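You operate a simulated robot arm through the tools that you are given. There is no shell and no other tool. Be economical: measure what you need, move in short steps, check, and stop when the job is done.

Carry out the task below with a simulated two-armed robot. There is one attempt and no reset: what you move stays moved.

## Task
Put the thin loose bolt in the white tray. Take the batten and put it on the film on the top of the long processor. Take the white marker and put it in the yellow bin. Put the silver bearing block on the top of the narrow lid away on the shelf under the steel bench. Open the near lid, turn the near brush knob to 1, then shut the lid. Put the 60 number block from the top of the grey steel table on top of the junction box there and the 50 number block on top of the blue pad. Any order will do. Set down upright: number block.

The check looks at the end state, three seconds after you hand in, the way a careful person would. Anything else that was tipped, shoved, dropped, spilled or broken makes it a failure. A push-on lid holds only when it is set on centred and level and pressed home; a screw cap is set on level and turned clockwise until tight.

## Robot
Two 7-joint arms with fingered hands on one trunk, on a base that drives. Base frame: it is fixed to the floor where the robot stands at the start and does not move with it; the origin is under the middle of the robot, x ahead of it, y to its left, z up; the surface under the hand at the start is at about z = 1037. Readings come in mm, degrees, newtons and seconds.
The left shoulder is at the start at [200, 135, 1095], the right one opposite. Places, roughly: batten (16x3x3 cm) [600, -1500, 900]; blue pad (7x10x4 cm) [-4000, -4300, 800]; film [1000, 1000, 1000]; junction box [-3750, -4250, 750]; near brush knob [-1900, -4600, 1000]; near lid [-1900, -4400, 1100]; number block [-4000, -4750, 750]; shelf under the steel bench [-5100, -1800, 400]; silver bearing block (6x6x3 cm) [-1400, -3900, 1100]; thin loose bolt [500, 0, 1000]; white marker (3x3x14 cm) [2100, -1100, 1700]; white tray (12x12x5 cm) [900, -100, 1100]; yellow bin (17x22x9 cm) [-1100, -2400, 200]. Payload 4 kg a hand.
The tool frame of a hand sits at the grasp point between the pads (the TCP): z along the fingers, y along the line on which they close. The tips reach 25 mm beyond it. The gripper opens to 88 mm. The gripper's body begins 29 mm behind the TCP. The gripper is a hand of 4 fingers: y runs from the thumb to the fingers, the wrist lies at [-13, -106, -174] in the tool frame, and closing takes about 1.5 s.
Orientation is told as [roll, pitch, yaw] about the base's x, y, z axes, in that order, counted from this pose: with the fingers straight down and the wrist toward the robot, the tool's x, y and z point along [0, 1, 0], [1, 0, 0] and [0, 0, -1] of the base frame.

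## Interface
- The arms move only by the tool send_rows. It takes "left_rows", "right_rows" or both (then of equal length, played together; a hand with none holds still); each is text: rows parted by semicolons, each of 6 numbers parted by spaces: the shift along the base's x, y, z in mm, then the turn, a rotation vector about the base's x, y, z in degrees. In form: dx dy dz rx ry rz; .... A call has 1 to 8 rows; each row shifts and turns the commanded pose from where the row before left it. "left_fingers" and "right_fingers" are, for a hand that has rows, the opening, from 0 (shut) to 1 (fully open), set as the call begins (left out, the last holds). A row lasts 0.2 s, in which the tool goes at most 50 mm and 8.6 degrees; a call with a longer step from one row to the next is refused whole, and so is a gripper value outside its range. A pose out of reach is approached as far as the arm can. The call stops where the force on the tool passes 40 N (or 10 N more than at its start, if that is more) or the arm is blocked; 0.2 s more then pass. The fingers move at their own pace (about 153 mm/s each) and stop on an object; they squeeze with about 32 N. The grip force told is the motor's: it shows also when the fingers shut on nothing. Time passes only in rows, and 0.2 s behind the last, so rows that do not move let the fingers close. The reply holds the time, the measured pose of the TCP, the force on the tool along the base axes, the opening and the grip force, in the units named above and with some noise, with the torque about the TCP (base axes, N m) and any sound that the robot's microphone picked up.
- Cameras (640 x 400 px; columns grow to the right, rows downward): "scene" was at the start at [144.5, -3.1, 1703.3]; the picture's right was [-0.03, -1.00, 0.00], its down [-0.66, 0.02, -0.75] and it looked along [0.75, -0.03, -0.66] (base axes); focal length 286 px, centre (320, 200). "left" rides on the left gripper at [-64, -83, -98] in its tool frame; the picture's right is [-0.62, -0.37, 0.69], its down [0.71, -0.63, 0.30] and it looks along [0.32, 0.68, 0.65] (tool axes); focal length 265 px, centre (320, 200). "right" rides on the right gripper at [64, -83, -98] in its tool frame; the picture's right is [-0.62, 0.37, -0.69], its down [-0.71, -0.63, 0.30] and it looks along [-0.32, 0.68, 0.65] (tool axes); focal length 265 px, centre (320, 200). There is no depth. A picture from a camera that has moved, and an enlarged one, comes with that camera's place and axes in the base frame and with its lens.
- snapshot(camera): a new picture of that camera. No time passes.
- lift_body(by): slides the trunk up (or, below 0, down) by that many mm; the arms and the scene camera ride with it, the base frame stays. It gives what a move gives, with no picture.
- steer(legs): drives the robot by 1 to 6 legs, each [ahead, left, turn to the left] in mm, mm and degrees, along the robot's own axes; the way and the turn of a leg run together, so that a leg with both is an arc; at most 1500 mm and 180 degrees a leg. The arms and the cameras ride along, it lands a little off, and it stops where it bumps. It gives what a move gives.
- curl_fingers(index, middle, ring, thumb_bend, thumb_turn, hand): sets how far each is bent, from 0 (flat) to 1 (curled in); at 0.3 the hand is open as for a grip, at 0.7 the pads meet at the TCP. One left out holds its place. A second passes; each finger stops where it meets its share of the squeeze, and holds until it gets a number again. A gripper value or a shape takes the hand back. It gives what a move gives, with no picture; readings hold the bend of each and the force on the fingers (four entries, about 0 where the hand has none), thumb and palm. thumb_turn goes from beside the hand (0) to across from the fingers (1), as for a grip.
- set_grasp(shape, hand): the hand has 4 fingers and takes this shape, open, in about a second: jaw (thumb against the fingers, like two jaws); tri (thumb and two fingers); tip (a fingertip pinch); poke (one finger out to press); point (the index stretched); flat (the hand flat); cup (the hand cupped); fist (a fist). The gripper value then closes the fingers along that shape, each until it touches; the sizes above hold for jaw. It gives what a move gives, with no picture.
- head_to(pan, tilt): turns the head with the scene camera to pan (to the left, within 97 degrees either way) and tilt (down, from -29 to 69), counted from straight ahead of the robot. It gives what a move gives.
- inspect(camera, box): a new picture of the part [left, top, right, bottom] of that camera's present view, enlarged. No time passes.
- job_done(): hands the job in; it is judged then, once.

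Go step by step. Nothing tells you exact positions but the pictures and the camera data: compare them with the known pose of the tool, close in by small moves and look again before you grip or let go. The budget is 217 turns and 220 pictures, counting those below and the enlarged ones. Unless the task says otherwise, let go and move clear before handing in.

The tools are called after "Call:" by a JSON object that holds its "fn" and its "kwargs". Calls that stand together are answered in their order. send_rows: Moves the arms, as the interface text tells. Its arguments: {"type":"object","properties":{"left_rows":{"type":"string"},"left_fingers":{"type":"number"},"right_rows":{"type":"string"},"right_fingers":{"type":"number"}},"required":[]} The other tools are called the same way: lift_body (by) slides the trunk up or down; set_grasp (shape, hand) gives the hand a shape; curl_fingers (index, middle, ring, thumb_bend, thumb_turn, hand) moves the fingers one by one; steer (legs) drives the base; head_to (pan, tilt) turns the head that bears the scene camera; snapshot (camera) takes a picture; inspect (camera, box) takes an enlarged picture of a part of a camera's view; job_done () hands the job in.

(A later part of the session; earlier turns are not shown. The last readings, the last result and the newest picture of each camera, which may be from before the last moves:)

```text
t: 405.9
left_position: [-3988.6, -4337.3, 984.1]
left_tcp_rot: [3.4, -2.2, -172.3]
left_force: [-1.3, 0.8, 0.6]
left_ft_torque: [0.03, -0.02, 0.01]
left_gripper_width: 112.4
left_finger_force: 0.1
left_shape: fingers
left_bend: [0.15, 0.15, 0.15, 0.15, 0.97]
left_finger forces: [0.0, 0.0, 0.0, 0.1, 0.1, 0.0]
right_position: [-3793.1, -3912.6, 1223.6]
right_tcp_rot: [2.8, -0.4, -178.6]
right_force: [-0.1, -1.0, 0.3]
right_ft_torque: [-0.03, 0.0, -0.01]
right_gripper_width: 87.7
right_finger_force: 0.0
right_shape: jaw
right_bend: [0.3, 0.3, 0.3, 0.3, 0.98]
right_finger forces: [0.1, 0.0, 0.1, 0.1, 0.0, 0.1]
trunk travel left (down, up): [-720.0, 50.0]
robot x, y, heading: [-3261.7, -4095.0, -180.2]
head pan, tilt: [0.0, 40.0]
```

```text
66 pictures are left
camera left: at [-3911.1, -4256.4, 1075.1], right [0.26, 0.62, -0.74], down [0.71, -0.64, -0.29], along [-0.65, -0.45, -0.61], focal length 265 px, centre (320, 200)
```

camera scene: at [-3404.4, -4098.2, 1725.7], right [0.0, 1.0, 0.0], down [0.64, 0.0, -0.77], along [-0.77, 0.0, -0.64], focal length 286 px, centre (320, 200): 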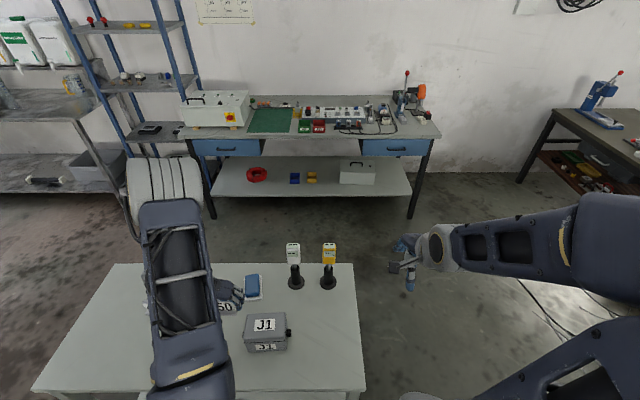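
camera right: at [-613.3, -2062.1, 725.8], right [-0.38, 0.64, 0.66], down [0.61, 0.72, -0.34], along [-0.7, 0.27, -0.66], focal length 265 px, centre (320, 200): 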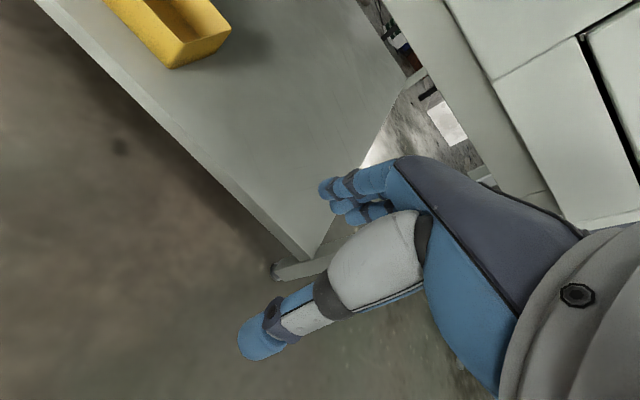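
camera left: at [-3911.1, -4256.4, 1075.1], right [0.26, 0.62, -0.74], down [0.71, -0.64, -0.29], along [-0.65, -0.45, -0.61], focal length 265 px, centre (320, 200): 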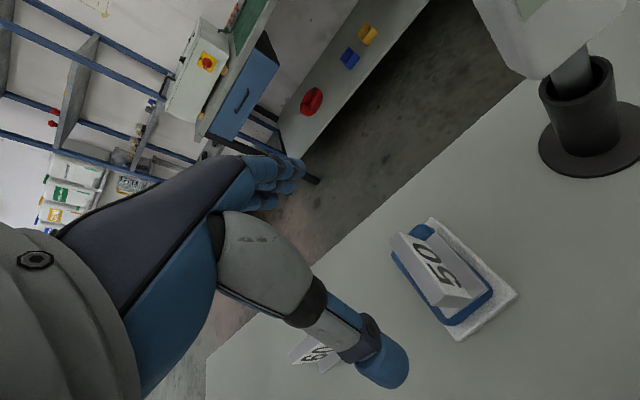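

"50" stands upright on the blue pad. Now strafe left and turn the hand for the "60" at about [-3996, -4524].

Call:
{"fn": "steer", "kwargs": {"legs": [[0, 170, 0]]}}

Call:
{"fn": "send_rows", "kwargs": {"left_rows": "0 -2 0 0 0 -8.1; 0 -2 0 0 0 -8.1; 0 -2 0 0 0 -8.1; 0 -2 0 0 0 -8.1; 0 -2 0 0 0 -8.1; 0 -2 0 0 0 -8.1; 0 -2 0 0 0 -8.1; 0 -2 0 0 0 -8.1", "left_fingers": 1}}

Call:
{"fn": "send_rows", "kwargs": {"left_rows": "0 0 0 0 0 -8.1; 0 0 0 0 0 -8.1; 0 0 0 0 0 -8.1; 0 0 0 0 0 -8.1; 0 0 -20 0 0 0; 0 0 0 0 0 0"}}

Call:
{"fn": "snapshot", "kwargs": {"camera": "left"}}

Call:
{"fn": "inspect", "kwargs": {"camera": "scene", "box": [190, 240, 390, 370]}}

```text
t: 407.4
left_position: [-3988.4, -4509.7, 984.5]
left_tcp_rot: [3.3, -2.3, -172.3]
left_force: [-0.5, 0.3, 0.3]
left_ft_torque: [-0.01, 0.0, 0.0]
left_gripper_width: 112.5
left_finger_force: 0.0
left_shape: fingers
left_bend: [0.15, 0.15, 0.15, 0.15, 0.97]
left_finger forces: [0.0, 0.0, 0.0, 0.1, 0.1, 0.0]
right_position: [-3793.6, -4085.5, 1223.7]
right_tcp_rot: [2.8, -0.5, -178.6]
right_force: [-0.1, 0.1, -0.4]
right_ft_torque: [0.0, 0.02, -0.03]
right_gripper_width: 87.7
right_finger_force: 0.0
right_shape: jaw
right_bend: [0.3, 0.3, 0.3, 0.3, 0.98]
right_finger forces: [0.0, 0.1, 0.0, 0.0, 0.0, 0.0]
trunk travel left (down, up): [-720.0, 50.0]
robot x, y, heading: [-3256.7, -4269.4, -179.8]
head pan, tilt: [0.0, 40.0]
```

```text
t: 409.2
left_position: [-3989.6, -4525.4, 984.2]
left_tcp_rot: [3.2, -2.4, 122.8]
left_force: [-0.8, 0.3, 0.9]
left_ft_torque: [-0.01, 0.0, 0.01]
left_gripper_width: 87.8
left_finger_force: 0.0
left_shape: jaw
left_bend: [0.3, 0.3, 0.3, 0.3, 0.97]
left_finger forces: [0.0, 0.1, 0.1, 0.1, 0.0, 0.0]
right_position: [-3793.4, -4085.3, 1223.8]
right_tcp_rot: [2.8, -0.4, -178.6]
right_force: [0.6, -0.4, 0.2]
right_ft_torque: [0.02, -0.02, 0.04]
right_gripper_width: 87.8
right_finger_force: 0.1
right_shape: jaw
right_bend: [0.3, 0.3, 0.3, 0.3, 0.98]
right_finger forces: [0.0, 0.0, 0.0, 0.0, 0.1, 0.0]
trunk travel left (down, up): [-720.0, 50.0]
robot x, y, heading: [-3259.9, -4269.9, -179.9]
head pan, tilt: [0.0, 40.0]
```

```text
t: 410.6
left_position: [-3990.5, -4525.4, 964.1]
left_tcp_rot: [3.4, -2.3, 90.4]
left_force: [-0.1, 0.3, -0.7]
left_ft_torque: [-0.02, -0.02, 0.0]
left_gripper_width: 88.0
left_finger_force: 0.0
left_shape: jaw
left_bend: [0.3, 0.3, 0.3, 0.3, 0.97]
left_finger forces: [0.0, 0.0, 0.0, 0.1, 0.0, 0.0]
right_position: [-3794.4, -4085.8, 1224.5]
right_tcp_rot: [2.8, -0.4, -178.6]
right_force: [-0.2, -0.7, 0.0]
right_ft_torque: [0.01, -0.01, 0.0]
right_gripper_width: 87.8
right_finger_force: 0.0
right_shape: jaw
right_bend: [0.3, 0.3, 0.3, 0.3, 0.98]
right_finger forces: [0.0, 0.1, 0.0, 0.1, 0.0, 0.0]
trunk travel left (down, up): [-720.0, 50.0]
robot x, y, heading: [-3261.1, -4273.3, -180.3]
head pan, tilt: [0.0, 40.0]
```

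```text
65 pictures are left
camera left: at [-3918.2, -4612.9, 1054.9], right [0.58, -0.33, -0.74], down [-0.73, -0.62, -0.29], along [-0.37, 0.71, -0.61], focal length 265 px, centre (320, 200)
```

left: 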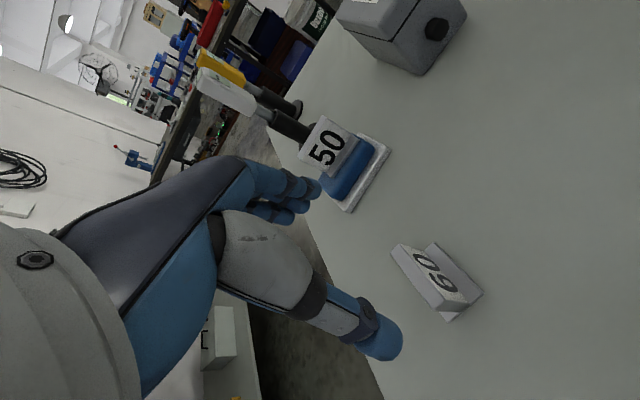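

```text
3.08 times, centred on (290, 305) of scene
camera zoom: at [-3404.3, -4270.6, 1725.7], right [0.0, 1.0, 0.0], down [0.64, 0.0, -0.77], along [-0.77, 0.0, -0.64], focal length 879 px, centre (412, -123)
```

zoom: 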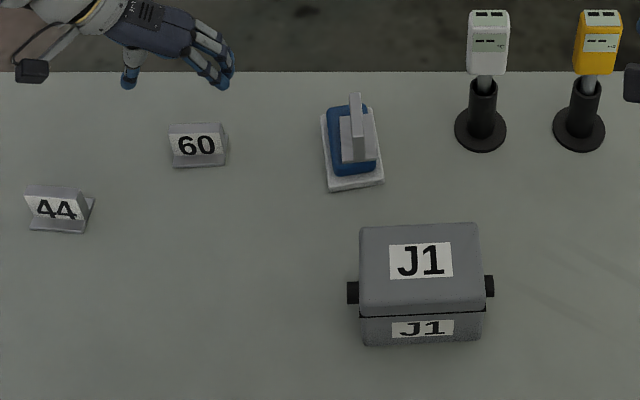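

The "60" centre is [-3999, -4520]. Lower around its ends.

Call:
{"fn": "send_rows", "kwargs": {"left_rows": "-4 3 -30 0 0 3; -4 2 -35 0 0 0; 0 0 -35 0 0 0; 0 0 -25 0 0 0; 0 0 0 0 0 0"}}

Call:
{"fn": "snapshot", "kwargs": {"camera": "left"}}

```text
t: 411.8
left_position: [-3996.9, -4519.8, 838.8]
left_tcp_rot: [3.3, -2.3, 93.4]
left_force: [0.6, -0.1, -0.4]
left_ft_torque: [0.02, 0.04, -0.01]
left_gripper_width: 88.0
left_finger_force: 0.0
left_shape: jaw
left_bend: [0.3, 0.3, 0.3, 0.3, 0.97]
left_finger forces: [0.0, 0.0, 0.0, 0.1, 0.0, 0.0]
right_position: [-3794.2, -4085.6, 1224.4]
right_tcp_rot: [2.8, -0.4, -178.6]
right_force: [0.3, -1.1, 0.5]
right_ft_torque: [0.0, -0.01, 0.01]
right_gripper_width: 87.8
right_finger_force: 0.0
right_shape: jaw
right_bend: [0.3, 0.3, 0.3, 0.3, 0.98]
right_finger forces: [0.1, 0.0, 0.0, 0.0, 0.0, 0.0]
trunk travel left (down, up): [-720.0, 50.0]
robot x, y, heading: [-3258.9, -4270.5, -179.9]
head pan, tilt: [0.0, 40.0]
```

```text
63 pictures are left
camera left: at [-3921.6, -4603.8, 929.2], right [0.6, -0.3, -0.74], down [-0.69, -0.66, -0.29], along [-0.4, 0.69, -0.61], focal length 265 px, centre (320, 200)
```

left: 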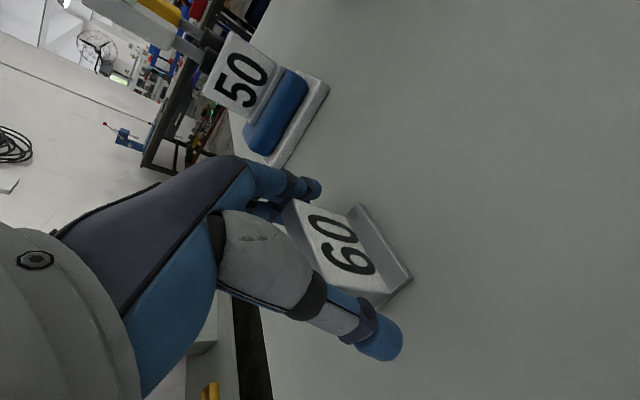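

Call:
{"fn": "send_rows", "kwargs": {"left_rows": "0 0 -8 0 0 0; 0 0 0 0 0 0"}}

Call:
{"fn": "send_rows", "kwargs": {"left_rows": "0 0 0 0 0 0; 0 0 0 0 0 0; 0 0 0 0 0 0; 0 0 0 0 0 0; 0 0 0 0 0 0; 0 0 0 0 0 0; 0 0 0 0 0 0", "left_fingers": 0}}

Call:
{"fn": "send_rows", "kwargs": {"left_rows": "0 0 6 0 0 0; 0 0 35 0 0 0; 0 0 45 0 0 0; 0 0 45 0 0 0; 0 0 40 0 0 0; 0 0 0 0 0 0"}}

Call:
{"fn": "snapshot", "kwargs": {"camera": "left"}}

```text
t: 412.4
left_position: [-3998.4, -4520.5, 832.1]
left_tcp_rot: [3.3, -2.4, 93.4]
left_force: [0.1, -0.2, 2.8]
left_ft_torque: [-0.02, 0.0, -0.01]
left_gripper_width: 88.1
left_finger_force: 0.0
left_shape: jaw
left_bend: [0.3, 0.3, 0.3, 0.29, 0.98]
left_finger forces: [0.2, 0.0, 0.1, 0.0, 1.7, 0.0]
right_position: [-3793.5, -4084.3, 1225.1]
right_tcp_rot: [2.7, -0.4, -178.5]
right_force: [-0.2, -1.1, -0.4]
right_ft_torque: [0.02, -0.03, 0.04]
right_gripper_width: 87.6
right_finger_force: 0.0
right_shape: jaw
right_bend: [0.3, 0.3, 0.3, 0.3, 0.98]
right_finger forces: [0.1, 0.0, 0.1, 0.0, 0.0, 0.0]
trunk travel left (down, up): [-720.0, 50.0]
robot x, y, heading: [-3261.8, -4272.8, -180.4]
head pan, tilt: [0.0, 40.0]
```

```text
t: 414.0
left_position: [-3996.8, -4518.3, 831.3]
left_tcp_rot: [3.3, -2.3, 93.5]
left_force: [-1.4, 0.6, 2.0]
left_ft_torque: [0.11, -0.06, 0.03]
left_gripper_width: 56.7
left_finger_force: 32.3
left_shape: jaw
left_bend: [0.73, 0.54, 0.51, 0.49, 1.0]
left_finger forces: [24.3, 4.6, 0.0, 0.0, 29.2, 0.0]
right_position: [-3793.3, -4085.2, 1222.6]
right_tcp_rot: [2.7, -0.4, -178.6]
right_force: [0.6, 0.4, 0.3]
right_ft_torque: [-0.01, 0.0, 0.04]
right_gripper_width: 88.0
right_finger_force: 0.0
right_shape: jaw
right_bend: [0.3, 0.3, 0.3, 0.3, 0.98]
right_finger forces: [0.0, 0.0, 0.1, 0.0, 0.0, 0.0]
trunk travel left (down, up): [-720.0, 50.0]
robot x, y, heading: [-3262.0, -4268.7, -180.1]
head pan, tilt: [0.0, 40.0]
```

```text
t: 415.4
left_position: [-3997.8, -4520.5, 1002.4]
left_tcp_rot: [3.3, -2.3, 93.4]
left_force: [0.0, 0.0, -0.4]
left_ft_torque: [-0.01, -0.01, 0.0]
left_gripper_width: 56.8
left_finger_force: 32.1
left_shape: jaw
left_bend: [0.73, 0.55, 0.51, 0.49, 1.0]
left_finger forces: [24.0, 3.2, 0.0, 0.1, 27.2, 0.0]
right_position: [-3793.1, -4084.8, 1224.1]
right_tcp_rot: [2.8, -0.4, -178.6]
right_force: [0.4, 0.5, -0.3]
right_ft_torque: [0.0, -0.01, 0.01]
right_gripper_width: 87.7
right_finger_force: 0.0
right_shape: jaw
right_bend: [0.3, 0.3, 0.3, 0.3, 0.98]
right_finger forces: [0.1, 0.1, 0.0, 0.1, 0.0, 0.0]
trunk travel left (down, up): [-720.0, 50.0]
robot x, y, heading: [-3258.1, -4272.2, -179.8]
head pan, tilt: [0.0, 40.0]
```

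```text
62 pictures are left
camera left: at [-3922.1, -4604.5, 1094.1], right [0.6, -0.3, -0.74], down [-0.69, -0.66, -0.29], along [-0.4, 0.69, -0.61], focal length 265 px, centre (320, 200)
```

left: 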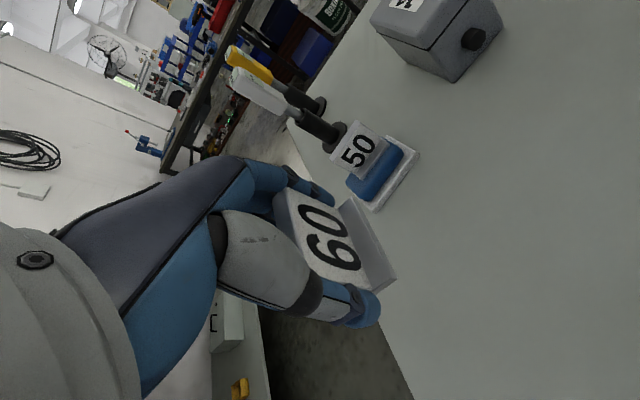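

Held. Retract to x≈-3830 and strafe right over the junction box.

Call:
{"fn": "send_rows", "kwargs": {"left_rows": "40 0 0 0 0 0; 40 0 0 0 0 0; 40 0 0 0 0 -1.5; 48 0 0 0 0 -1.5; 0 0 0 0 0 0"}}

Call:
{"fn": "steer", "kwargs": {"legs": [[0, -255, 0]]}}

Call:
{"fn": "snapshot", "kwargs": {"camera": "left"}}

Call:
{"fn": "inspect", "kwargs": {"camera": "scene", "box": [150, 240, 350, 370]}}

```text
t: 416.6
left_position: [-3829.3, -4519.3, 1001.5]
left_tcp_rot: [3.5, -2.3, 90.4]
left_force: [0.1, 0.1, -1.1]
left_ft_torque: [-0.02, -0.02, -0.02]
left_gripper_width: 56.5
left_finger_force: 32.2
left_shape: jaw
left_bend: [0.73, 0.55, 0.51, 0.49, 1.0]
left_finger forces: [24.2, 3.3, 0.0, 0.0, 27.1, 0.0]
right_position: [-3793.2, -4086.1, 1224.4]
right_tcp_rot: [2.8, -0.4, -178.6]
right_force: [-1.0, -0.4, 0.6]
right_ft_torque: [0.01, -0.01, 0.02]
right_gripper_width: 87.7
right_finger_force: 0.0
right_shape: jaw
right_bend: [0.3, 0.3, 0.3, 0.3, 0.98]
right_finger forces: [0.0, 0.1, 0.0, 0.1, 0.0, 0.0]
trunk travel left (down, up): [-720.0, 50.0]
robot x, y, heading: [-3260.0, -4264.7, -180.0]
head pan, tilt: [0.0, 40.0]
```

```text
t: 418.4
left_position: [-3828.8, -4264.1, 1000.7]
left_tcp_rot: [3.3, -2.3, 90.2]
left_force: [-0.8, -0.3, -1.3]
left_ft_torque: [-0.01, -0.02, 0.01]
left_gripper_width: 56.4
left_finger_force: 32.4
left_shape: jaw
left_bend: [0.73, 0.55, 0.51, 0.49, 1.0]
left_finger forces: [24.1, 3.2, 0.0, 0.1, 27.1, 0.0]
right_position: [-3791.8, -3831.5, 1224.8]
right_tcp_rot: [2.8, -0.5, -178.8]
right_force: [-0.3, -0.2, -1.1]
right_ft_torque: [-0.01, 0.01, -0.01]
right_gripper_width: 87.9
right_finger_force: 0.0
right_shape: jaw
right_bend: [0.3, 0.3, 0.3, 0.3, 0.98]
right_finger forces: [0.0, 0.1, 0.0, 0.0, 0.0, 0.1]
trunk travel left (down, up): [-720.0, 50.0]
robot x, y, heading: [-3258.4, -4022.4, 180.0]
head pan, tilt: [0.0, 40.0]
```

```text
61 pictures are left
camera left: at [-3758.2, -4352.0, 1091.8], right [0.58, -0.34, -0.74], down [-0.73, -0.62, -0.29], along [-0.36, 0.71, -0.61], focal length 265 px, centre (320, 200)
```

left: 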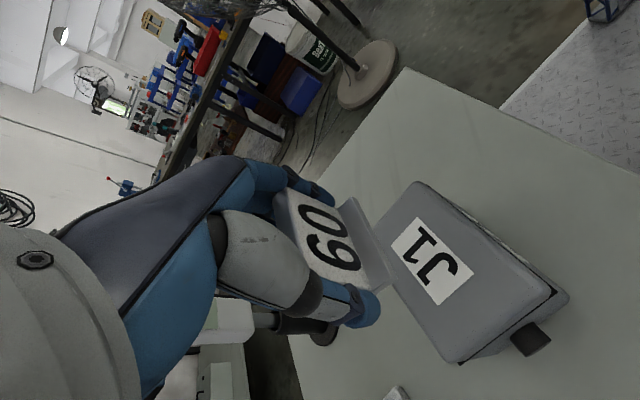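

```text
3.08 times, centred on (250, 305) of scene
camera zoom: at [-3403.9, -4018.2, 1725.7], right [0.0, 1.0, 0.0], down [0.64, 0.0, -0.77], along [-0.77, 0.0, -0.64], focal length 879 px, centre (535, -123)
```

zoom: 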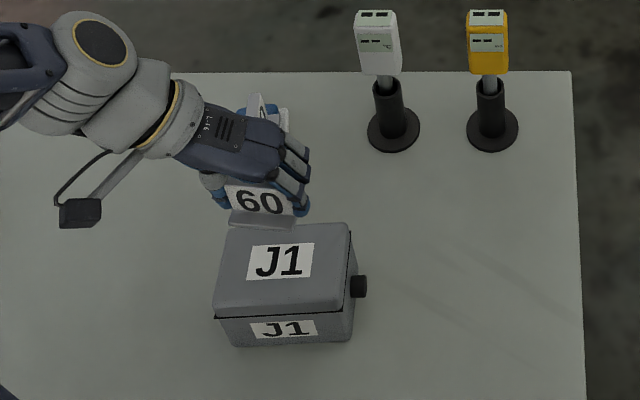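

Junction box top centre ≈ [-3830, -4269], z≈862. Lower toward it.

Call:
{"fn": "send_rows", "kwargs": {"left_rows": "0 -4 -35 0 0 0; 0 0 -35 0 0 0; 0 0 -20 0 0 0; 0 0 0 0 0 0"}}

Call:
{"fn": "snapshot", "kwargs": {"camera": "left"}}

Call:
{"fn": "inspect", "kwargs": {"camera": "scene", "box": [190, 260, 290, 350]}}

```text
t: 419.2
left_position: [-3829.4, -4267.6, 922.2]
left_tcp_rot: [3.5, -2.5, 90.3]
left_force: [4.2, -3.8, 23.7]
left_ft_torque: [0.0, -0.22, -0.04]
left_gripper_width: 53.4
left_finger_force: 31.7
left_shape: jaw
left_bend: [0.74, 0.56, 0.51, 0.53, 1.0]
left_finger forces: [25.8, 3.1, 0.0, 0.1, 33.1, 0.1]
right_position: [-3792.6, -3831.1, 1225.1]
right_tcp_rot: [2.8, -0.3, -178.9]
right_force: [-0.1, -0.7, 0.1]
right_ft_torque: [0.0, 0.0, 0.02]
right_gripper_width: 87.8
right_finger_force: 0.1
right_shape: jaw
right_bend: [0.3, 0.3, 0.3, 0.3, 0.98]
right_finger forces: [0.0, 0.1, 0.1, 0.0, 0.0, 0.1]
trunk travel left (down, up): [-720.0, 50.0]
robot x, y, heading: [-3260.7, -4018.3, 179.7]
head pan, tilt: [0.0, 40.0]
stopped in row 3 (left hand): the force on the tool passed its limit at 69 N (the readings are from after the stop); the commanded pose is now the measured one
```

```text
59 pictures are left
camera left: at [-3759.7, -4355.4, 1013.8], right [0.58, -0.33, -0.74], down [-0.73, -0.62, -0.29], along [-0.37, 0.71, -0.6], focal length 265 px, centre (320, 200)
```

left: 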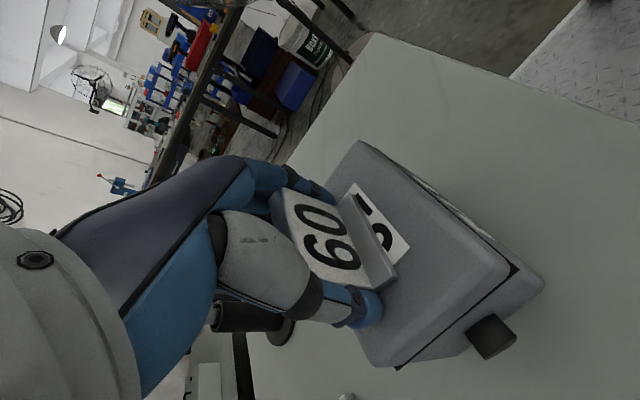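

```text
4.44 times, centred on (240, 305) of scene
camera zoom: at [-3402.9, -4018.1, 1726.3], right [0.0, 1.0, 0.0], down [0.64, 0.0, -0.77], along [-0.77, 0.0, -0.64], focal length 1270 px, centre (676, -267)
```

zoom: 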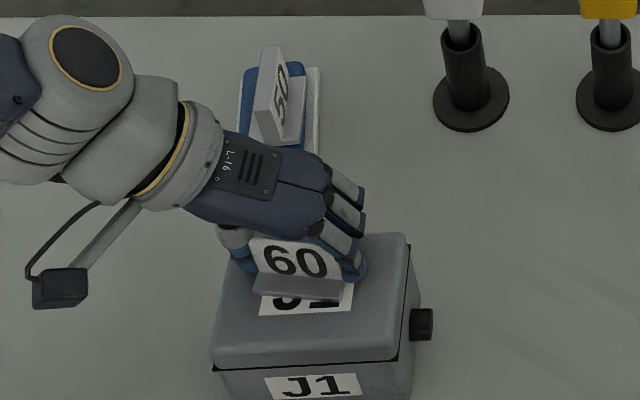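

Contact came at TCP 922, so the lid top is ≈888 and its centre ≈[-3820, -4261]. Lift a little, shift, and set down gently.

Call:
{"fn": "send_rows", "kwargs": {"left_rows": "0 0 8 0 0 0; 9 6 0 0 0 0; 0 0 -4 0 0 0; 0 0 -2 0 0 0; 0 0 -2 0 0 0; 0 0 0 0 0 0"}}

Call:
{"fn": "inspect", "kwargs": {"camera": "left", "box": [220, 120, 560, 380]}}

```text
t: 420.6
left_position: [-3823.2, -4261.2, 923.0]
left_tcp_rot: [3.6, -2.5, 90.2]
left_force: [0.0, -3.8, 34.8]
left_ft_torque: [0.17, -0.36, -0.01]
left_gripper_width: 53.5
left_finger_force: 31.9
left_shape: jaw
left_bend: [0.74, 0.56, 0.51, 0.53, 1.0]
left_finger forces: [26.9, 5.0, 0.0, 0.0, 34.8, 0.1]
right_position: [-3792.8, -3830.8, 1225.4]
right_tcp_rot: [2.7, -0.5, -178.8]
right_force: [0.1, -0.3, -0.6]
right_ft_torque: [-0.01, -0.01, 0.0]
right_gripper_width: 87.7
right_finger_force: 0.1
right_shape: jaw
right_bend: [0.3, 0.3, 0.3, 0.3, 0.98]
right_finger forces: [0.0, 0.0, 0.0, 0.1, 0.0, 0.0]
trunk travel left (down, up): [-720.0, 50.0]
robot x, y, heading: [-3257.7, -4016.9, 179.8]
head pan, tilt: [0.0, 40.0]
```

```text
1.54 times, centred on (390, 250) of left
camera zoom: at [-3751.4, -4349.6, 1013.4], right [0.58, -0.33, -0.75], down [-0.73, -0.62, -0.29], along [-0.37, 0.71, -0.6], focal length 408 px, centre (212, 123)
```

zoom: 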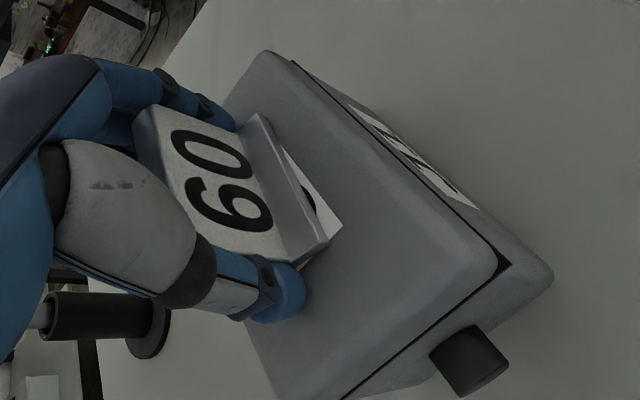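

It's supported but closer to the +y edge; shift 15 mm to centre, then release by flattening the fingers.

Call:
{"fn": "send_rows", "kwargs": {"left_rows": "0 0 8 0 0 0; 0 -15 0 0 0 0; 0 0 -5 0 0 0; 0 0 -2 0 0 0; 0 0 0 0 0 0"}}

Call:
{"fn": "curl_fingers", "kwargs": {"hand": "left", "index": 0.2, "middle": 0.15, "ring": 0.15, "thumb_bend": 0.15}}

Call:
{"fn": "inspect", "kwargs": {"camera": "left", "box": [220, 120, 560, 380]}}

```text
t: 421.8
left_position: [-3821.4, -4274.9, 924.0]
left_tcp_rot: [3.4, -2.5, 90.2]
left_force: [0.0, -1.1, 27.5]
left_ft_torque: [0.18, -0.31, -0.01]
left_gripper_width: 53.5
left_finger_force: 32.2
left_shape: jaw
left_bend: [0.74, 0.56, 0.51, 0.53, 1.0]
left_finger forces: [27.5, 4.3, 0.0, 0.0, 32.1, 0.0]
right_position: [-3791.9, -3831.8, 1224.4]
right_tcp_rot: [2.8, -0.6, -178.7]
right_force: [-0.6, -1.3, -0.5]
right_ft_torque: [0.02, 0.03, 0.01]
right_gripper_width: 87.9
right_finger_force: 0.0
right_shape: jaw
right_bend: [0.3, 0.3, 0.3, 0.3, 0.98]
right_finger forces: [0.0, 0.1, 0.0, 0.1, 0.1, 0.1]
trunk travel left (down, up): [-720.0, 50.0]
robot x, y, heading: [-3260.5, -4019.0, 180.0]
head pan, tilt: [0.0, 40.0]
```

```text
t: 422.8
left_position: [-3822.5, -4277.0, 921.2]
left_tcp_rot: [3.5, -2.3, 90.2]
left_force: [0.1, -0.3, -0.4]
left_ft_torque: [0.03, -0.02, 0.01]
left_gripper_width: 106.5
left_finger_force: 0.2
left_shape: fingers
left_bend: [0.2, 0.15, 0.15, 0.15, 1.0]
left_finger forces: [0.0, 0.0, 0.0, 0.0, 0.4, 0.0]
right_position: [-3791.8, -3831.7, 1225.5]
right_tcp_rot: [2.8, -0.4, -178.8]
right_force: [0.4, 0.2, 0.4]
right_ft_torque: [-0.01, 0.01, 0.0]
right_gripper_width: 87.6
right_finger_force: 0.2
right_shape: jaw
right_bend: [0.3, 0.3, 0.3, 0.3, 0.98]
right_finger forces: [0.0, 0.1, 0.1, 0.0, 0.0, 0.0]
trunk travel left (down, up): [-720.0, 50.0]
robot x, y, heading: [-3260.2, -4016.9, 179.4]
head pan, tilt: [0.0, 40.0]
```

```text
1.54 times, centred on (390, 250) of left
camera zoom: at [-3750.8, -4364.1, 1012.0], right [0.58, -0.33, -0.74], down [-0.73, -0.62, -0.29], along [-0.37, 0.71, -0.6], focal length 408 px, centre (212, 123)
```

zoom: 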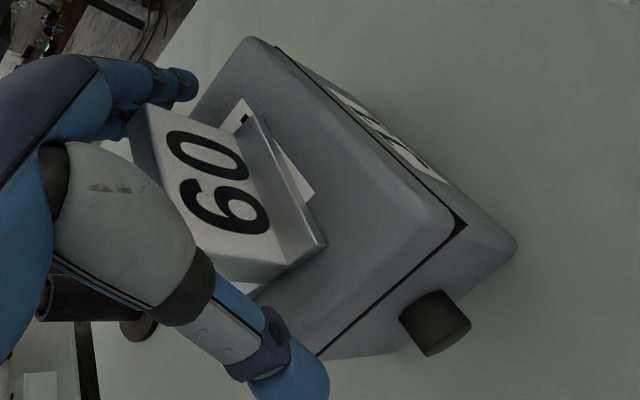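

Released; rise straight up and check.

Call:
{"fn": "send_rows", "kwargs": {"left_rows": "0 0 10 0 0 0; 0 0 25 0 0 0; 0 0 40 0 0 0; 0 0 45 0 0 0; 0 0 45 0 0 0; 0 0 40 0 0 0; 0 0 0 0 0 0"}}

Call:
{"fn": "inspect", "kwargs": {"camera": "scene", "box": [150, 240, 350, 370]}}

```text
t: 424.4
left_position: [-3823.6, -4273.9, 1124.5]
left_tcp_rot: [3.4, -2.5, 90.3]
left_force: [-0.4, -0.3, 0.3]
left_ft_torque: [0.02, 0.01, 0.01]
left_gripper_width: 106.5
left_finger_force: 0.1
left_shape: fingers
left_bend: [0.2, 0.15, 0.15, 0.15, 1.0]
left_finger forces: [0.0, 0.0, 0.1, 0.0, 0.1, 0.0]
right_position: [-3792.8, -3831.6, 1223.9]
right_tcp_rot: [2.8, -0.4, -178.7]
right_force: [0.4, -0.5, -0.7]
right_ft_torque: [0.01, -0.04, -0.02]
right_gripper_width: 87.9
right_finger_force: 0.1
right_shape: jaw
right_bend: [0.3, 0.3, 0.3, 0.3, 0.98]
right_finger forces: [0.0, 0.1, 0.1, 0.0, 0.0, 0.1]
trunk travel left (down, up): [-720.0, 50.0]
robot x, y, heading: [-3259.1, -4020.3, 179.8]
head pan, tilt: [0.0, 40.0]
```

```text
3.08 times, centred on (250, 305) of scene
camera zoom: at [-3403.9, -4018.2, 1725.7], right [0.0, 1.0, 0.0], down [0.64, 0.0, -0.77], along [-0.77, 0.0, -0.64], focal length 879 px, centre (535, -123)
```

zoom: 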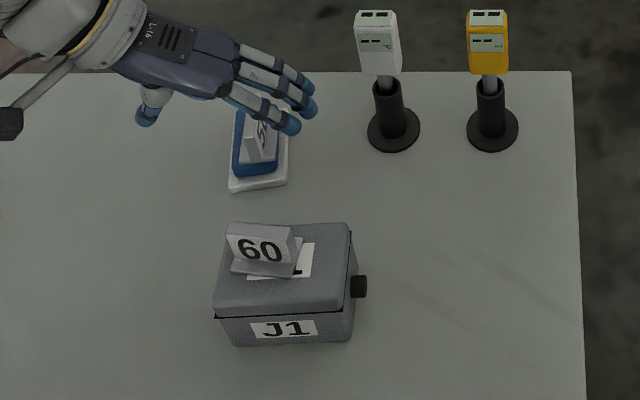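

"60" stands on the junction box and "50" on the pad. Now unwind the left hand and drive to the –y side of the second machine for the lid and brush knob.

Call:
{"fn": "send_rows", "kwargs": {"left_rows": "0 0 15 0 0 8.1; 0 0 15 0 0 8.1; 0 0 15 0 0 8.1; 0 0 15 0 0 8.1; 0 0 15 0 0 8.1; 0 0 15 0 0 8.1; 0 0 15 0 0 8.1; 0 0 15 0 0 8.1", "left_fingers": 1}}

Call:
{"fn": "send_rows", "kwargs": {"left_rows": "0 0 10 0 0 8.1; 0 0 10 0 0 8.1; 0 0 10 0 0 8.1; 0 0 0 0 0 0"}}

Call:
{"fn": "steer", "kwargs": {"legs": [[0, 1250, 0], [-1400, 0, 0], [0, 0, -90]]}}

Call:
{"fn": "head_to", "kwargs": {"pan": 0, "tilt": 35}}

Call:
{"fn": "snapshot", "kwargs": {"camera": "scene"}}

```text
t: 426.2
left_position: [-3822.8, -4276.3, 1247.8]
left_tcp_rot: [3.4, -2.6, 155.2]
left_force: [-0.2, 0.7, -0.4]
left_ft_torque: [0.06, -0.01, 0.04]
left_gripper_width: 88.1
left_finger_force: 0.0
left_shape: jaw
left_bend: [0.3, 0.3, 0.3, 0.3, 0.98]
left_finger forces: [0.0, 0.0, 0.0, 0.0, 0.0, 0.1]
right_position: [-3792.3, -3831.6, 1223.4]
right_tcp_rot: [2.8, -0.3, -178.8]
right_force: [-0.4, -0.2, 0.2]
right_ft_torque: [0.01, 0.0, 0.01]
right_gripper_width: 88.1
right_finger_force: 0.1
right_shape: jaw
right_bend: [0.3, 0.3, 0.3, 0.3, 0.98]
right_finger forces: [0.0, 0.1, 0.0, 0.0, 0.0, 0.2]
trunk travel left (down, up): [-720.0, 50.0]
robot x, y, heading: [-3259.1, -4018.5, 179.8]
head pan, tilt: [0.0, 40.0]
```

```text
t: 427.2
left_position: [-3821.3, -4274.9, 1274.0]
left_tcp_rot: [3.4, -2.0, 177.3]
left_force: [-0.2, 0.9, 0.4]
left_ft_torque: [0.02, 0.01, 0.01]
left_gripper_width: 87.8
left_finger_force: 0.1
left_shape: jaw
left_bend: [0.3, 0.3, 0.3, 0.3, 0.98]
left_finger forces: [0.0, 0.1, 0.0, 0.0, 0.0, 0.1]
left hand out of reach, approached as far as the arm can: row 3
right_position: [-3792.3, -3831.2, 1225.2]
right_tcp_rot: [2.8, -0.4, -178.8]
right_force: [0.3, -0.1, -0.1]
right_ft_torque: [0.02, 0.02, -0.01]
right_gripper_width: 87.5
right_finger_force: 0.2
right_shape: jaw
right_bend: [0.3, 0.3, 0.3, 0.3, 0.98]
right_finger forces: [0.0, 0.1, 0.1, 0.0, 0.0, 0.0]
trunk travel left (down, up): [-720.0, 50.0]
robot x, y, heading: [-3257.7, -4017.1, 179.9]
head pan, tilt: [0.0, 40.0]
```

```text
t: 444.1
left_position: [-2107.8, -4721.0, 1273.5]
left_tcp_rot: [3.4, -2.0, 87.7]
left_force: [0.0, 0.7, -0.2]
left_ft_torque: [0.01, 0.01, 0.01]
left_gripper_width: 88.2
left_finger_force: 0.0
left_shape: jaw
left_bend: [0.3, 0.3, 0.3, 0.3, 0.98]
left_finger forces: [0.0, 0.1, 0.0, 0.1, 0.1, 0.1]
right_position: [-1663.2, -4747.1, 1224.1]
right_tcp_rot: [2.8, -0.4, 91.6]
right_force: [-0.7, 0.3, 0.2]
right_ft_torque: [0.02, 0.02, 0.01]
right_gripper_width: 87.9
right_finger_force: 0.0
right_shape: jaw
right_bend: [0.3, 0.3, 0.3, 0.3, 0.98]
right_finger forces: [0.0, 0.1, 0.0, 0.0, 0.1, 0.0]
trunk travel left (down, up): [-720.0, 50.0]
robot x, y, heading: [-1849.8, -5279.0, 90.3]
head pan, tilt: [0.0, 40.0]
```

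```text
t: 444.7
left_position: [-2108.2, -4722.9, 1273.5]
left_tcp_rot: [3.2, -2.1, 87.7]
left_force: [-0.7, 0.2, 0.5]
left_ft_torque: [-0.03, -0.01, 0.02]
left_gripper_width: 87.9
left_finger_force: 0.0
left_shape: jaw
left_bend: [0.3, 0.3, 0.3, 0.3, 0.98]
left_finger forces: [0.0, 0.1, 0.0, 0.1, 0.1, 0.1]
right_position: [-1662.5, -4746.7, 1223.9]
right_tcp_rot: [2.8, -0.4, 91.6]
right_force: [-0.1, -0.6, 0.2]
right_ft_torque: [0.01, -0.01, 0.0]
right_gripper_width: 87.8
right_finger_force: 0.1
right_shape: jaw
right_bend: [0.3, 0.3, 0.3, 0.3, 0.98]
right_finger forces: [0.0, 0.0, 0.1, 0.0, 0.0, 0.0]
trunk travel left (down, up): [-720.0, 50.0]
robot x, y, heading: [-1850.4, -5281.1, 90.2]
head pan, tilt: [0.0, 35.0]
```

```text
54 pictures are left
camera scene: at [-1846.6, -5133.1, 1733.3], right [1.0, 0.0, 0.0], down [0.0, -0.57, -0.82], along [0.0, 0.82, -0.57], focal length 286 px, centre (320, 200)
```

scene: 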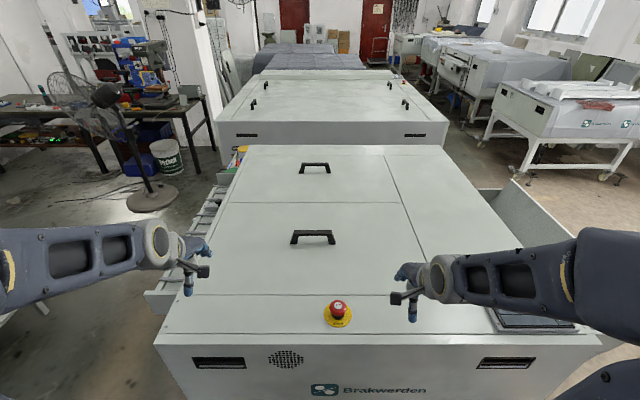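

No knobs on this face; the brush knob must be under the near lid, by its front edge. Let me enlarge the lid and its handle.

Call:
{"fn": "inspect", "kwargs": {"camera": "scene", "box": [190, 140, 470, 320]}}

Call:
{"fn": "snapshot", "kwargs": {"camera": "right"}}

```text
2.22 times, centred on (330, 230) of scene
camera zoom: at [-1846.6, -5133.1, 1733.3], right [1.0, 0.0, 0.0], down [0.0, -0.57, -0.82], along [0.0, 0.82, -0.57], focal length 635 px, centre (298, 133)
```

zoom: 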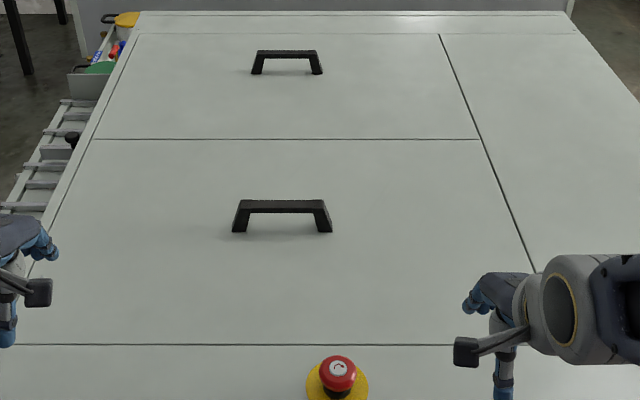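

```text
52 pictures are left
camera right: at [-1720.8, -4832.2, 1325.9], right [0.64, 0.38, 0.66], down [0.72, -0.61, -0.34], along [0.27, 0.7, -0.66], focal length 265 px, centre (320, 200)
```

right: 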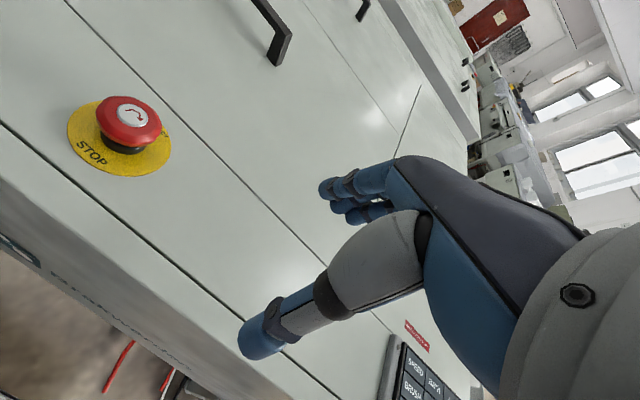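

The handle bar is at about [-1867, -4440], top z≈1123. I'll position the robot with the handle on its left side and bring the left hand above it.

Call:
{"fn": "steer", "kwargs": {"legs": [[0, -150, 0], [105, 0, 0]]}}

Call:
{"fn": "send_rows", "kwargs": {"left_rows": "20 40 0 0 0 1; 20 40 0 0 0 1; 20 40 -10 0 0 0; 20 40 -25 0 0 0; 10 12 -35 0 0 0; 0 0 0 0 0 0", "left_fingers": 0.8}}

Call:
{"fn": "snapshot", "kwargs": {"camera": "left"}}

```text
t: 446.9
left_position: [-1960.9, -4616.2, 1273.1]
left_tcp_rot: [3.3, -2.1, 87.6]
left_force: [-0.3, 0.5, -0.3]
left_ft_torque: [-0.02, -0.05, 0.01]
left_gripper_width: 88.0
left_finger_force: 0.0
left_shape: jaw
left_bend: [0.3, 0.3, 0.3, 0.3, 0.98]
left_finger forces: [0.0, 0.0, 0.0, 0.0, 0.0, 0.0]
right_position: [-1516.1, -4641.4, 1224.0]
right_tcp_rot: [2.8, -0.4, 91.5]
right_force: [0.7, -0.7, 0.6]
right_ft_torque: [0.05, 0.02, -0.01]
right_gripper_width: 87.9
right_finger_force: 0.0
right_shape: jaw
right_bend: [0.3, 0.3, 0.3, 0.3, 0.98]
right_finger forces: [0.0, 0.0, 0.0, 0.1, 0.1, 0.0]
trunk travel left (down, up): [-720.0, 50.0]
robot x, y, heading: [-1700.2, -5174.3, 90.1]
head pan, tilt: [0.0, 35.0]
```

```text
refused: row 4 steps farther than a row can; nothing moved
```

```text
51 pictures are left
camera left: at [-1894.3, -4706.3, 1364.8], right [0.56, -0.37, -0.74], down [-0.76, -0.59, -0.28], along [-0.33, 0.72, -0.61], focal length 265 px, centre (320, 200)
```

left: 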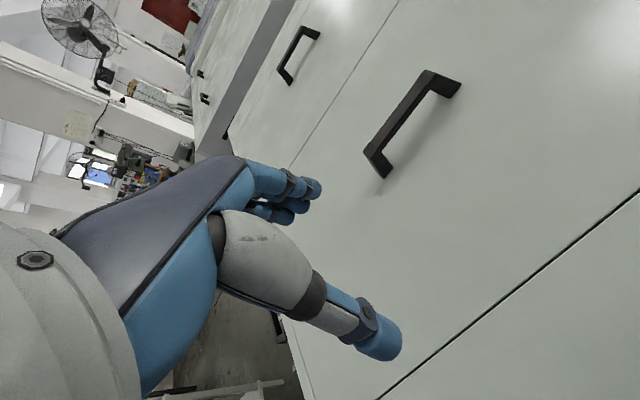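

The wrist camera confirms the handle at [-1864, -4438]. Move above it.

Call:
{"fn": "send_rows", "kwargs": {"left_rows": "20 40 0 0 0 1; 20 40 0 0 0 1; 20 40 -10 0 0 0; 18 38 -20 0 0 0; 18 20 -35 0 0 0; 0 0 -35 0 0 0; 0 0 0 0 0 0", "left_fingers": 1}}

Call:
{"fn": "snapshot", "kwargs": {"camera": "left"}}

```text
t: 448.4
left_position: [-1862.5, -4437.9, 1173.8]
left_tcp_rot: [3.3, -2.2, 89.7]
left_force: [-0.2, 0.6, 1.7]
left_ft_torque: [0.03, -0.05, 0.04]
left_gripper_width: 88.2
left_finger_force: 0.0
left_shape: jaw
left_bend: [0.3, 0.3, 0.3, 0.3, 0.98]
left_finger forces: [0.0, 0.0, 0.0, 0.0, 0.0, 0.0]
right_position: [-1517.3, -4640.6, 1222.7]
right_tcp_rot: [2.8, -0.4, 91.6]
right_force: [-0.5, 0.3, 0.3]
right_ft_torque: [-0.01, -0.02, -0.01]
right_gripper_width: 87.6
right_finger_force: 0.1
right_shape: jaw
right_bend: [0.3, 0.3, 0.3, 0.3, 0.98]
right_finger forces: [0.0, 0.0, 0.0, 0.0, 0.0, 0.1]
trunk travel left (down, up): [-720.0, 50.0]
robot x, y, heading: [-1704.2, -5174.1, 90.2]
head pan, tilt: [0.0, 35.0]
```

```text
50 pictures are left
camera left: at [-1793.2, -4525.4, 1265.6], right [0.58, -0.35, -0.74], down [-0.73, -0.62, -0.29], along [-0.36, 0.71, -0.61], focal length 265 px, centre (320, 200)
```

left: 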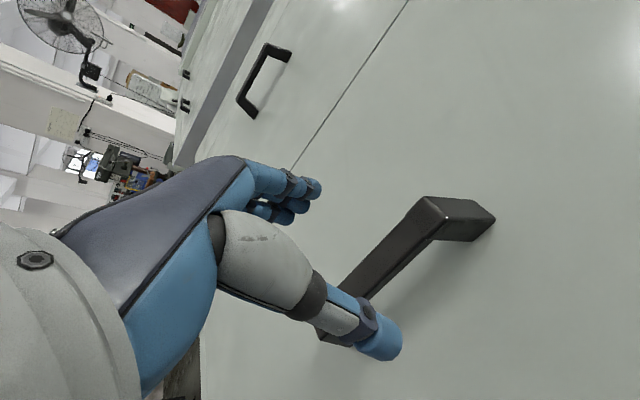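

Bar centre y≈-4443. Lower onto the bar and close.

Call:
{"fn": "send_rows", "kwargs": {"left_rows": "0 -5 -25 0 0 0; 0 0 -25 0 0 0; 0 0 -10 0 0 0; 0 0 0 0 0 0"}}

Call:
{"fn": "send_rows", "kwargs": {"left_rows": "0 0 0 0 0 0; 0 0 0 0 0 0; 0 0 0 0 0 0; 0 0 0 0 0 0; 0 0 0 0 0 0; 0 0 0 0 0 0; 0 0 0 0 0 0; 0 0 0 0 0 0", "left_fingers": 0}}

Call:
{"fn": "snapshot", "kwargs": {"camera": "left"}}

```text
t: 449.4
left_position: [-1864.9, -4443.8, 1112.7]
left_tcp_rot: [3.3, -2.0, 89.7]
left_force: [0.5, -0.2, -0.5]
left_ft_torque: [-0.01, 0.0, 0.0]
left_gripper_width: 87.9
left_finger_force: 0.0
left_shape: jaw
left_bend: [0.3, 0.3, 0.3, 0.3, 0.98]
left_finger forces: [0.0, 0.0, 0.0, 0.1, 0.0, 0.1]
right_position: [-1517.4, -4640.7, 1225.3]
right_tcp_rot: [2.9, -0.4, 91.5]
right_force: [0.0, -0.3, 0.0]
right_ft_torque: [0.0, 0.01, 0.02]
right_gripper_width: 87.9
right_finger_force: 0.0
right_shape: jaw
right_bend: [0.3, 0.3, 0.3, 0.3, 0.98]
right_finger forces: [0.0, 0.0, 0.1, 0.0, 0.1, 0.1]
trunk travel left (down, up): [-720.0, 50.0]
robot x, y, heading: [-1700.9, -5173.2, 90.0]
head pan, tilt: [0.0, 35.0]
```

```text
t: 451.2
left_position: [-1864.2, -4444.1, 1113.0]
left_tcp_rot: [3.4, -1.8, 89.7]
left_force: [0.7, -10.3, -8.3]
left_ft_torque: [0.11, 0.0, -0.01]
left_gripper_width: 3.0
left_finger_force: 31.9
left_shape: jaw
left_bend: [0.71, 0.7, 0.7, 0.77, 1.0]
left_finger forces: [3.4, 0.1, 3.4, 0.0, 18.3, 0.0]
right_position: [-1516.6, -4641.8, 1224.6]
right_tcp_rot: [2.8, -0.4, 91.6]
right_force: [0.4, -0.8, -0.6]
right_ft_torque: [0.0, 0.0, -0.02]
right_gripper_width: 87.6
right_finger_force: 0.0
right_shape: jaw
right_bend: [0.3, 0.3, 0.3, 0.3, 0.98]
right_finger forces: [0.0, 0.0, 0.1, 0.1, 0.0, 0.0]
trunk travel left (down, up): [-720.0, 50.0]
robot x, y, heading: [-1700.3, -5171.4, 90.0]
head pan, tilt: [0.0, 35.0]
```

```text
49 pictures are left
camera left: at [-1794.9, -4531.7, 1204.1], right [0.58, -0.35, -0.74], down [-0.73, -0.62, -0.28], along [-0.36, 0.71, -0.61], focal length 265 px, centre (320, 200)
```

left: 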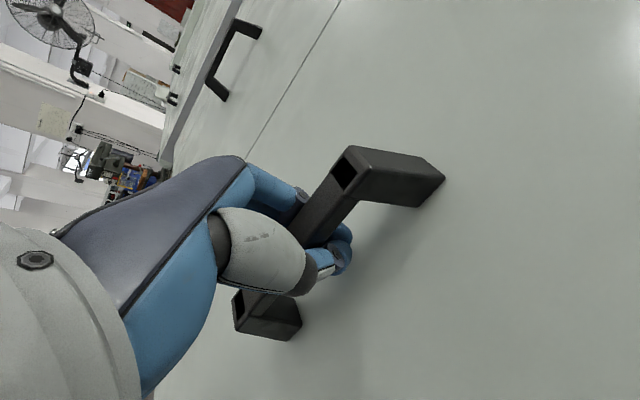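

The bar is gripped. Test a small lift to learn where the hinge is.

Call:
{"fn": "send_rows", "kwargs": {"left_rows": "0 0 8 0 0 0; 0 0 10 -2 0 0; 0 1 10 -2 0 0; 0 0 0 0 0 0"}}

Call:
{"fn": "snapshot", "kwargs": {"camera": "scene"}}

```text
t: 452.2
left_position: [-1864.2, -4439.8, 1140.5]
left_tcp_rot: [3.3, 1.9, 89.7]
left_force: [-0.5, 10.2, -8.4]
left_ft_torque: [-0.06, -0.02, 0.01]
left_gripper_width: 3.2
left_finger_force: 31.9
left_shape: jaw
left_bend: [0.71, 0.7, 0.7, 0.78, 1.0]
left_finger forces: [10.3, 1.1, 5.1, 0.0, 8.1, 0.0]
right_position: [-1516.5, -4640.3, 1224.3]
right_tcp_rot: [2.8, -0.3, 91.5]
right_force: [0.6, 0.2, -0.6]
right_ft_torque: [-0.04, 0.0, -0.01]
right_gripper_width: 87.9
right_finger_force: 0.0
right_shape: jaw
right_bend: [0.3, 0.3, 0.3, 0.3, 0.98]
right_finger forces: [0.0, 0.0, 0.1, 0.1, 0.1, 0.0]
trunk travel left (down, up): [-720.0, 50.0]
robot x, y, heading: [-1700.0, -5174.5, 90.1]
head pan, tilt: [0.0, 35.0]
```

```text
48 pictures are left
camera scene: at [-1700.7, -5026.6, 1733.2], right [1.0, 0.0, 0.0], down [0.0, -0.57, -0.82], along [0.0, 0.82, -0.57], focal length 286 px, centre (320, 200)
```

scene: 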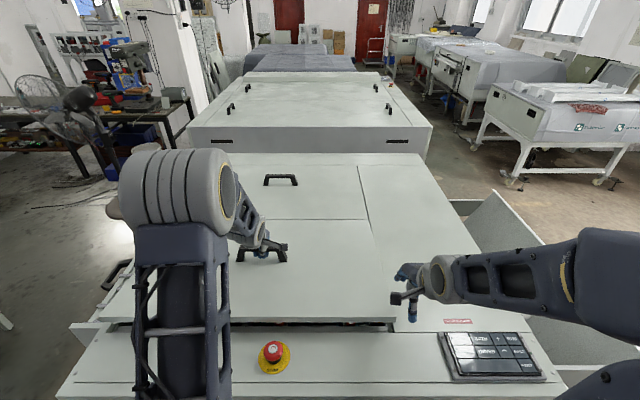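

The lid hinges at its far edge (y≈-4215) and rises. Follow the arc with the hand turning along, to about 39°.

Call:
{"fn": "send_rows", "kwargs": {"left_rows": "0 5 15 -4 0 0; 0 5.6 15.4 -4 0 0; 0 7 14.5 -4 0 0; 0 7.8 14.3 -4 0 0; 0 9 13.3 -4 0 0; 0 9.6 13 -4 0 0; 0 11 12 -4 0 0; 0 11.1 11.6 -4 0 0"}}

Call:
{"fn": "snapshot", "kwargs": {"camera": "scene"}}

```text
t: 454.1
left_position: [-1863.9, -4373.6, 1250.4]
left_tcp_rot: [3.1, 34.0, 89.6]
left_force: [-3.0, 10.9, -7.3]
left_ft_torque: [-0.07, 0.01, 0.0]
left_gripper_width: 2.7
left_finger_force: 31.7
left_shape: jaw
left_bend: [0.71, 0.7, 0.7, 0.79, 1.0]
left_finger forces: [10.8, 2.5, 3.7, 0.0, 4.5, 0.0]
right_position: [-1515.9, -4640.7, 1223.7]
right_tcp_rot: [2.8, -0.4, 91.5]
right_force: [1.1, -0.2, -0.1]
right_ft_torque: [-0.01, -0.01, -0.01]
right_gripper_width: 87.9
right_finger_force: 0.1
right_shape: jaw
right_bend: [0.3, 0.3, 0.3, 0.3, 0.98]
right_finger forces: [0.1, 0.0, 0.0, 0.0, 0.0, 0.1]
trunk travel left (down, up): [-720.0, 50.0]
robot x, y, heading: [-1698.4, -5177.0, 90.0]
head pan, tilt: [0.0, 35.0]
```

```text
47 pictures are left
camera scene: at [-1701.0, -5026.7, 1733.3], right [1.0, 0.0, 0.0], down [0.0, -0.57, -0.82], along [0.0, 0.82, -0.57], focal length 286 px, centre (320, 200)
```

scene: 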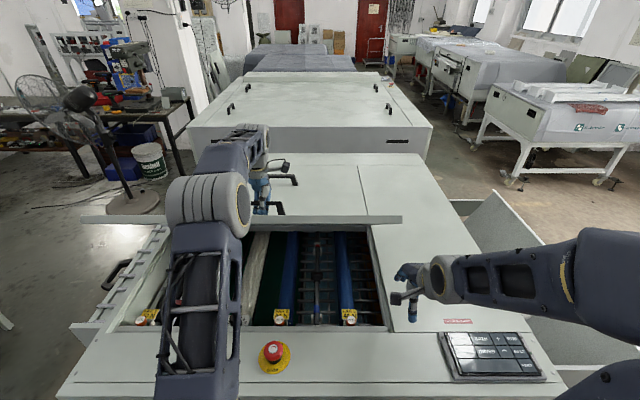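

The interior shows labelled knobs along the front edge. Continue opening toward ~70°.

Call:
{"fn": "send_rows", "kwargs": {"left_rows": "0 12.3 10.4 -4 0 0; 0 12.9 9.8 -4 0 0; 0 13.6 8.7 -4 0 0; 0 14.1 7.8 -4 0 0; 0 14.7 6.7 -4 0 0; 0 15 5.8 -4 0 0; 0 15.5 4.6 -4 0 0; 0 15.6 3.6 -4 0 0"}}

Call:
{"fn": "snapshot", "kwargs": {"camera": "scene"}}

```text
t: 454.8
left_position: [-1863.2, -4368.6, 1260.8]
left_tcp_rot: [2.9, 43.6, 89.5]
left_force: [-1.9, 17.7, -18.4]
left_ft_torque: [-0.35, -0.01, 0.11]
left_gripper_width: 2.5
left_finger_force: 32.0
left_shape: jaw
left_bend: [0.72, 0.71, 0.71, 0.78, 1.0]
left_finger forces: [17.8, 3.5, 4.0, 0.1, 0.0, 0.0]
left hand out of reach, approached as far as the arm can: row 2, 3
right_position: [-1517.3, -4640.6, 1223.9]
right_tcp_rot: [2.8, -0.3, 91.5]
right_force: [0.2, -0.1, -0.8]
right_ft_torque: [-0.02, -0.01, -0.04]
right_gripper_width: 87.9
right_finger_force: 0.1
right_shape: jaw
right_bend: [0.3, 0.3, 0.3, 0.3, 0.98]
right_finger forces: [0.0, 0.0, 0.0, 0.1, 0.0, 0.1]
trunk travel left (down, up): [-720.0, 50.0]
robot x, y, heading: [-1699.5, -5174.5, 90.2]
head pan, tilt: [0.0, 35.0]
stopped in row 3 (left hand): the force on the tool passed its limit at 53 N (the readings are from after the stop); the commanded pose is now the measured one
```

```text
46 pictures are left
camera scene: at [-1700.8, -5025.3, 1732.8], right [1.0, 0.0, 0.0], down [0.0, -0.57, -0.82], along [0.0, 0.82, -0.57], focal length 286 px, centre (320, 200)
```

scene: 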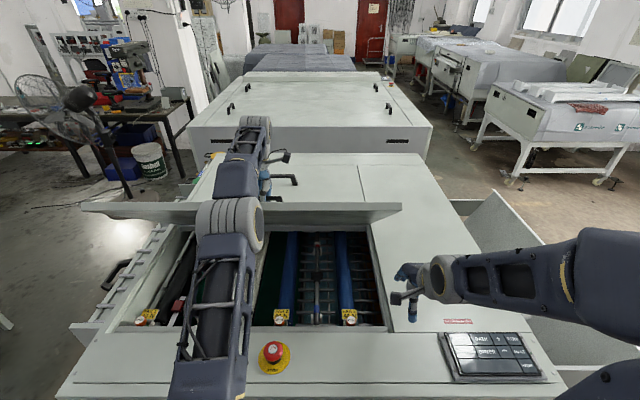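

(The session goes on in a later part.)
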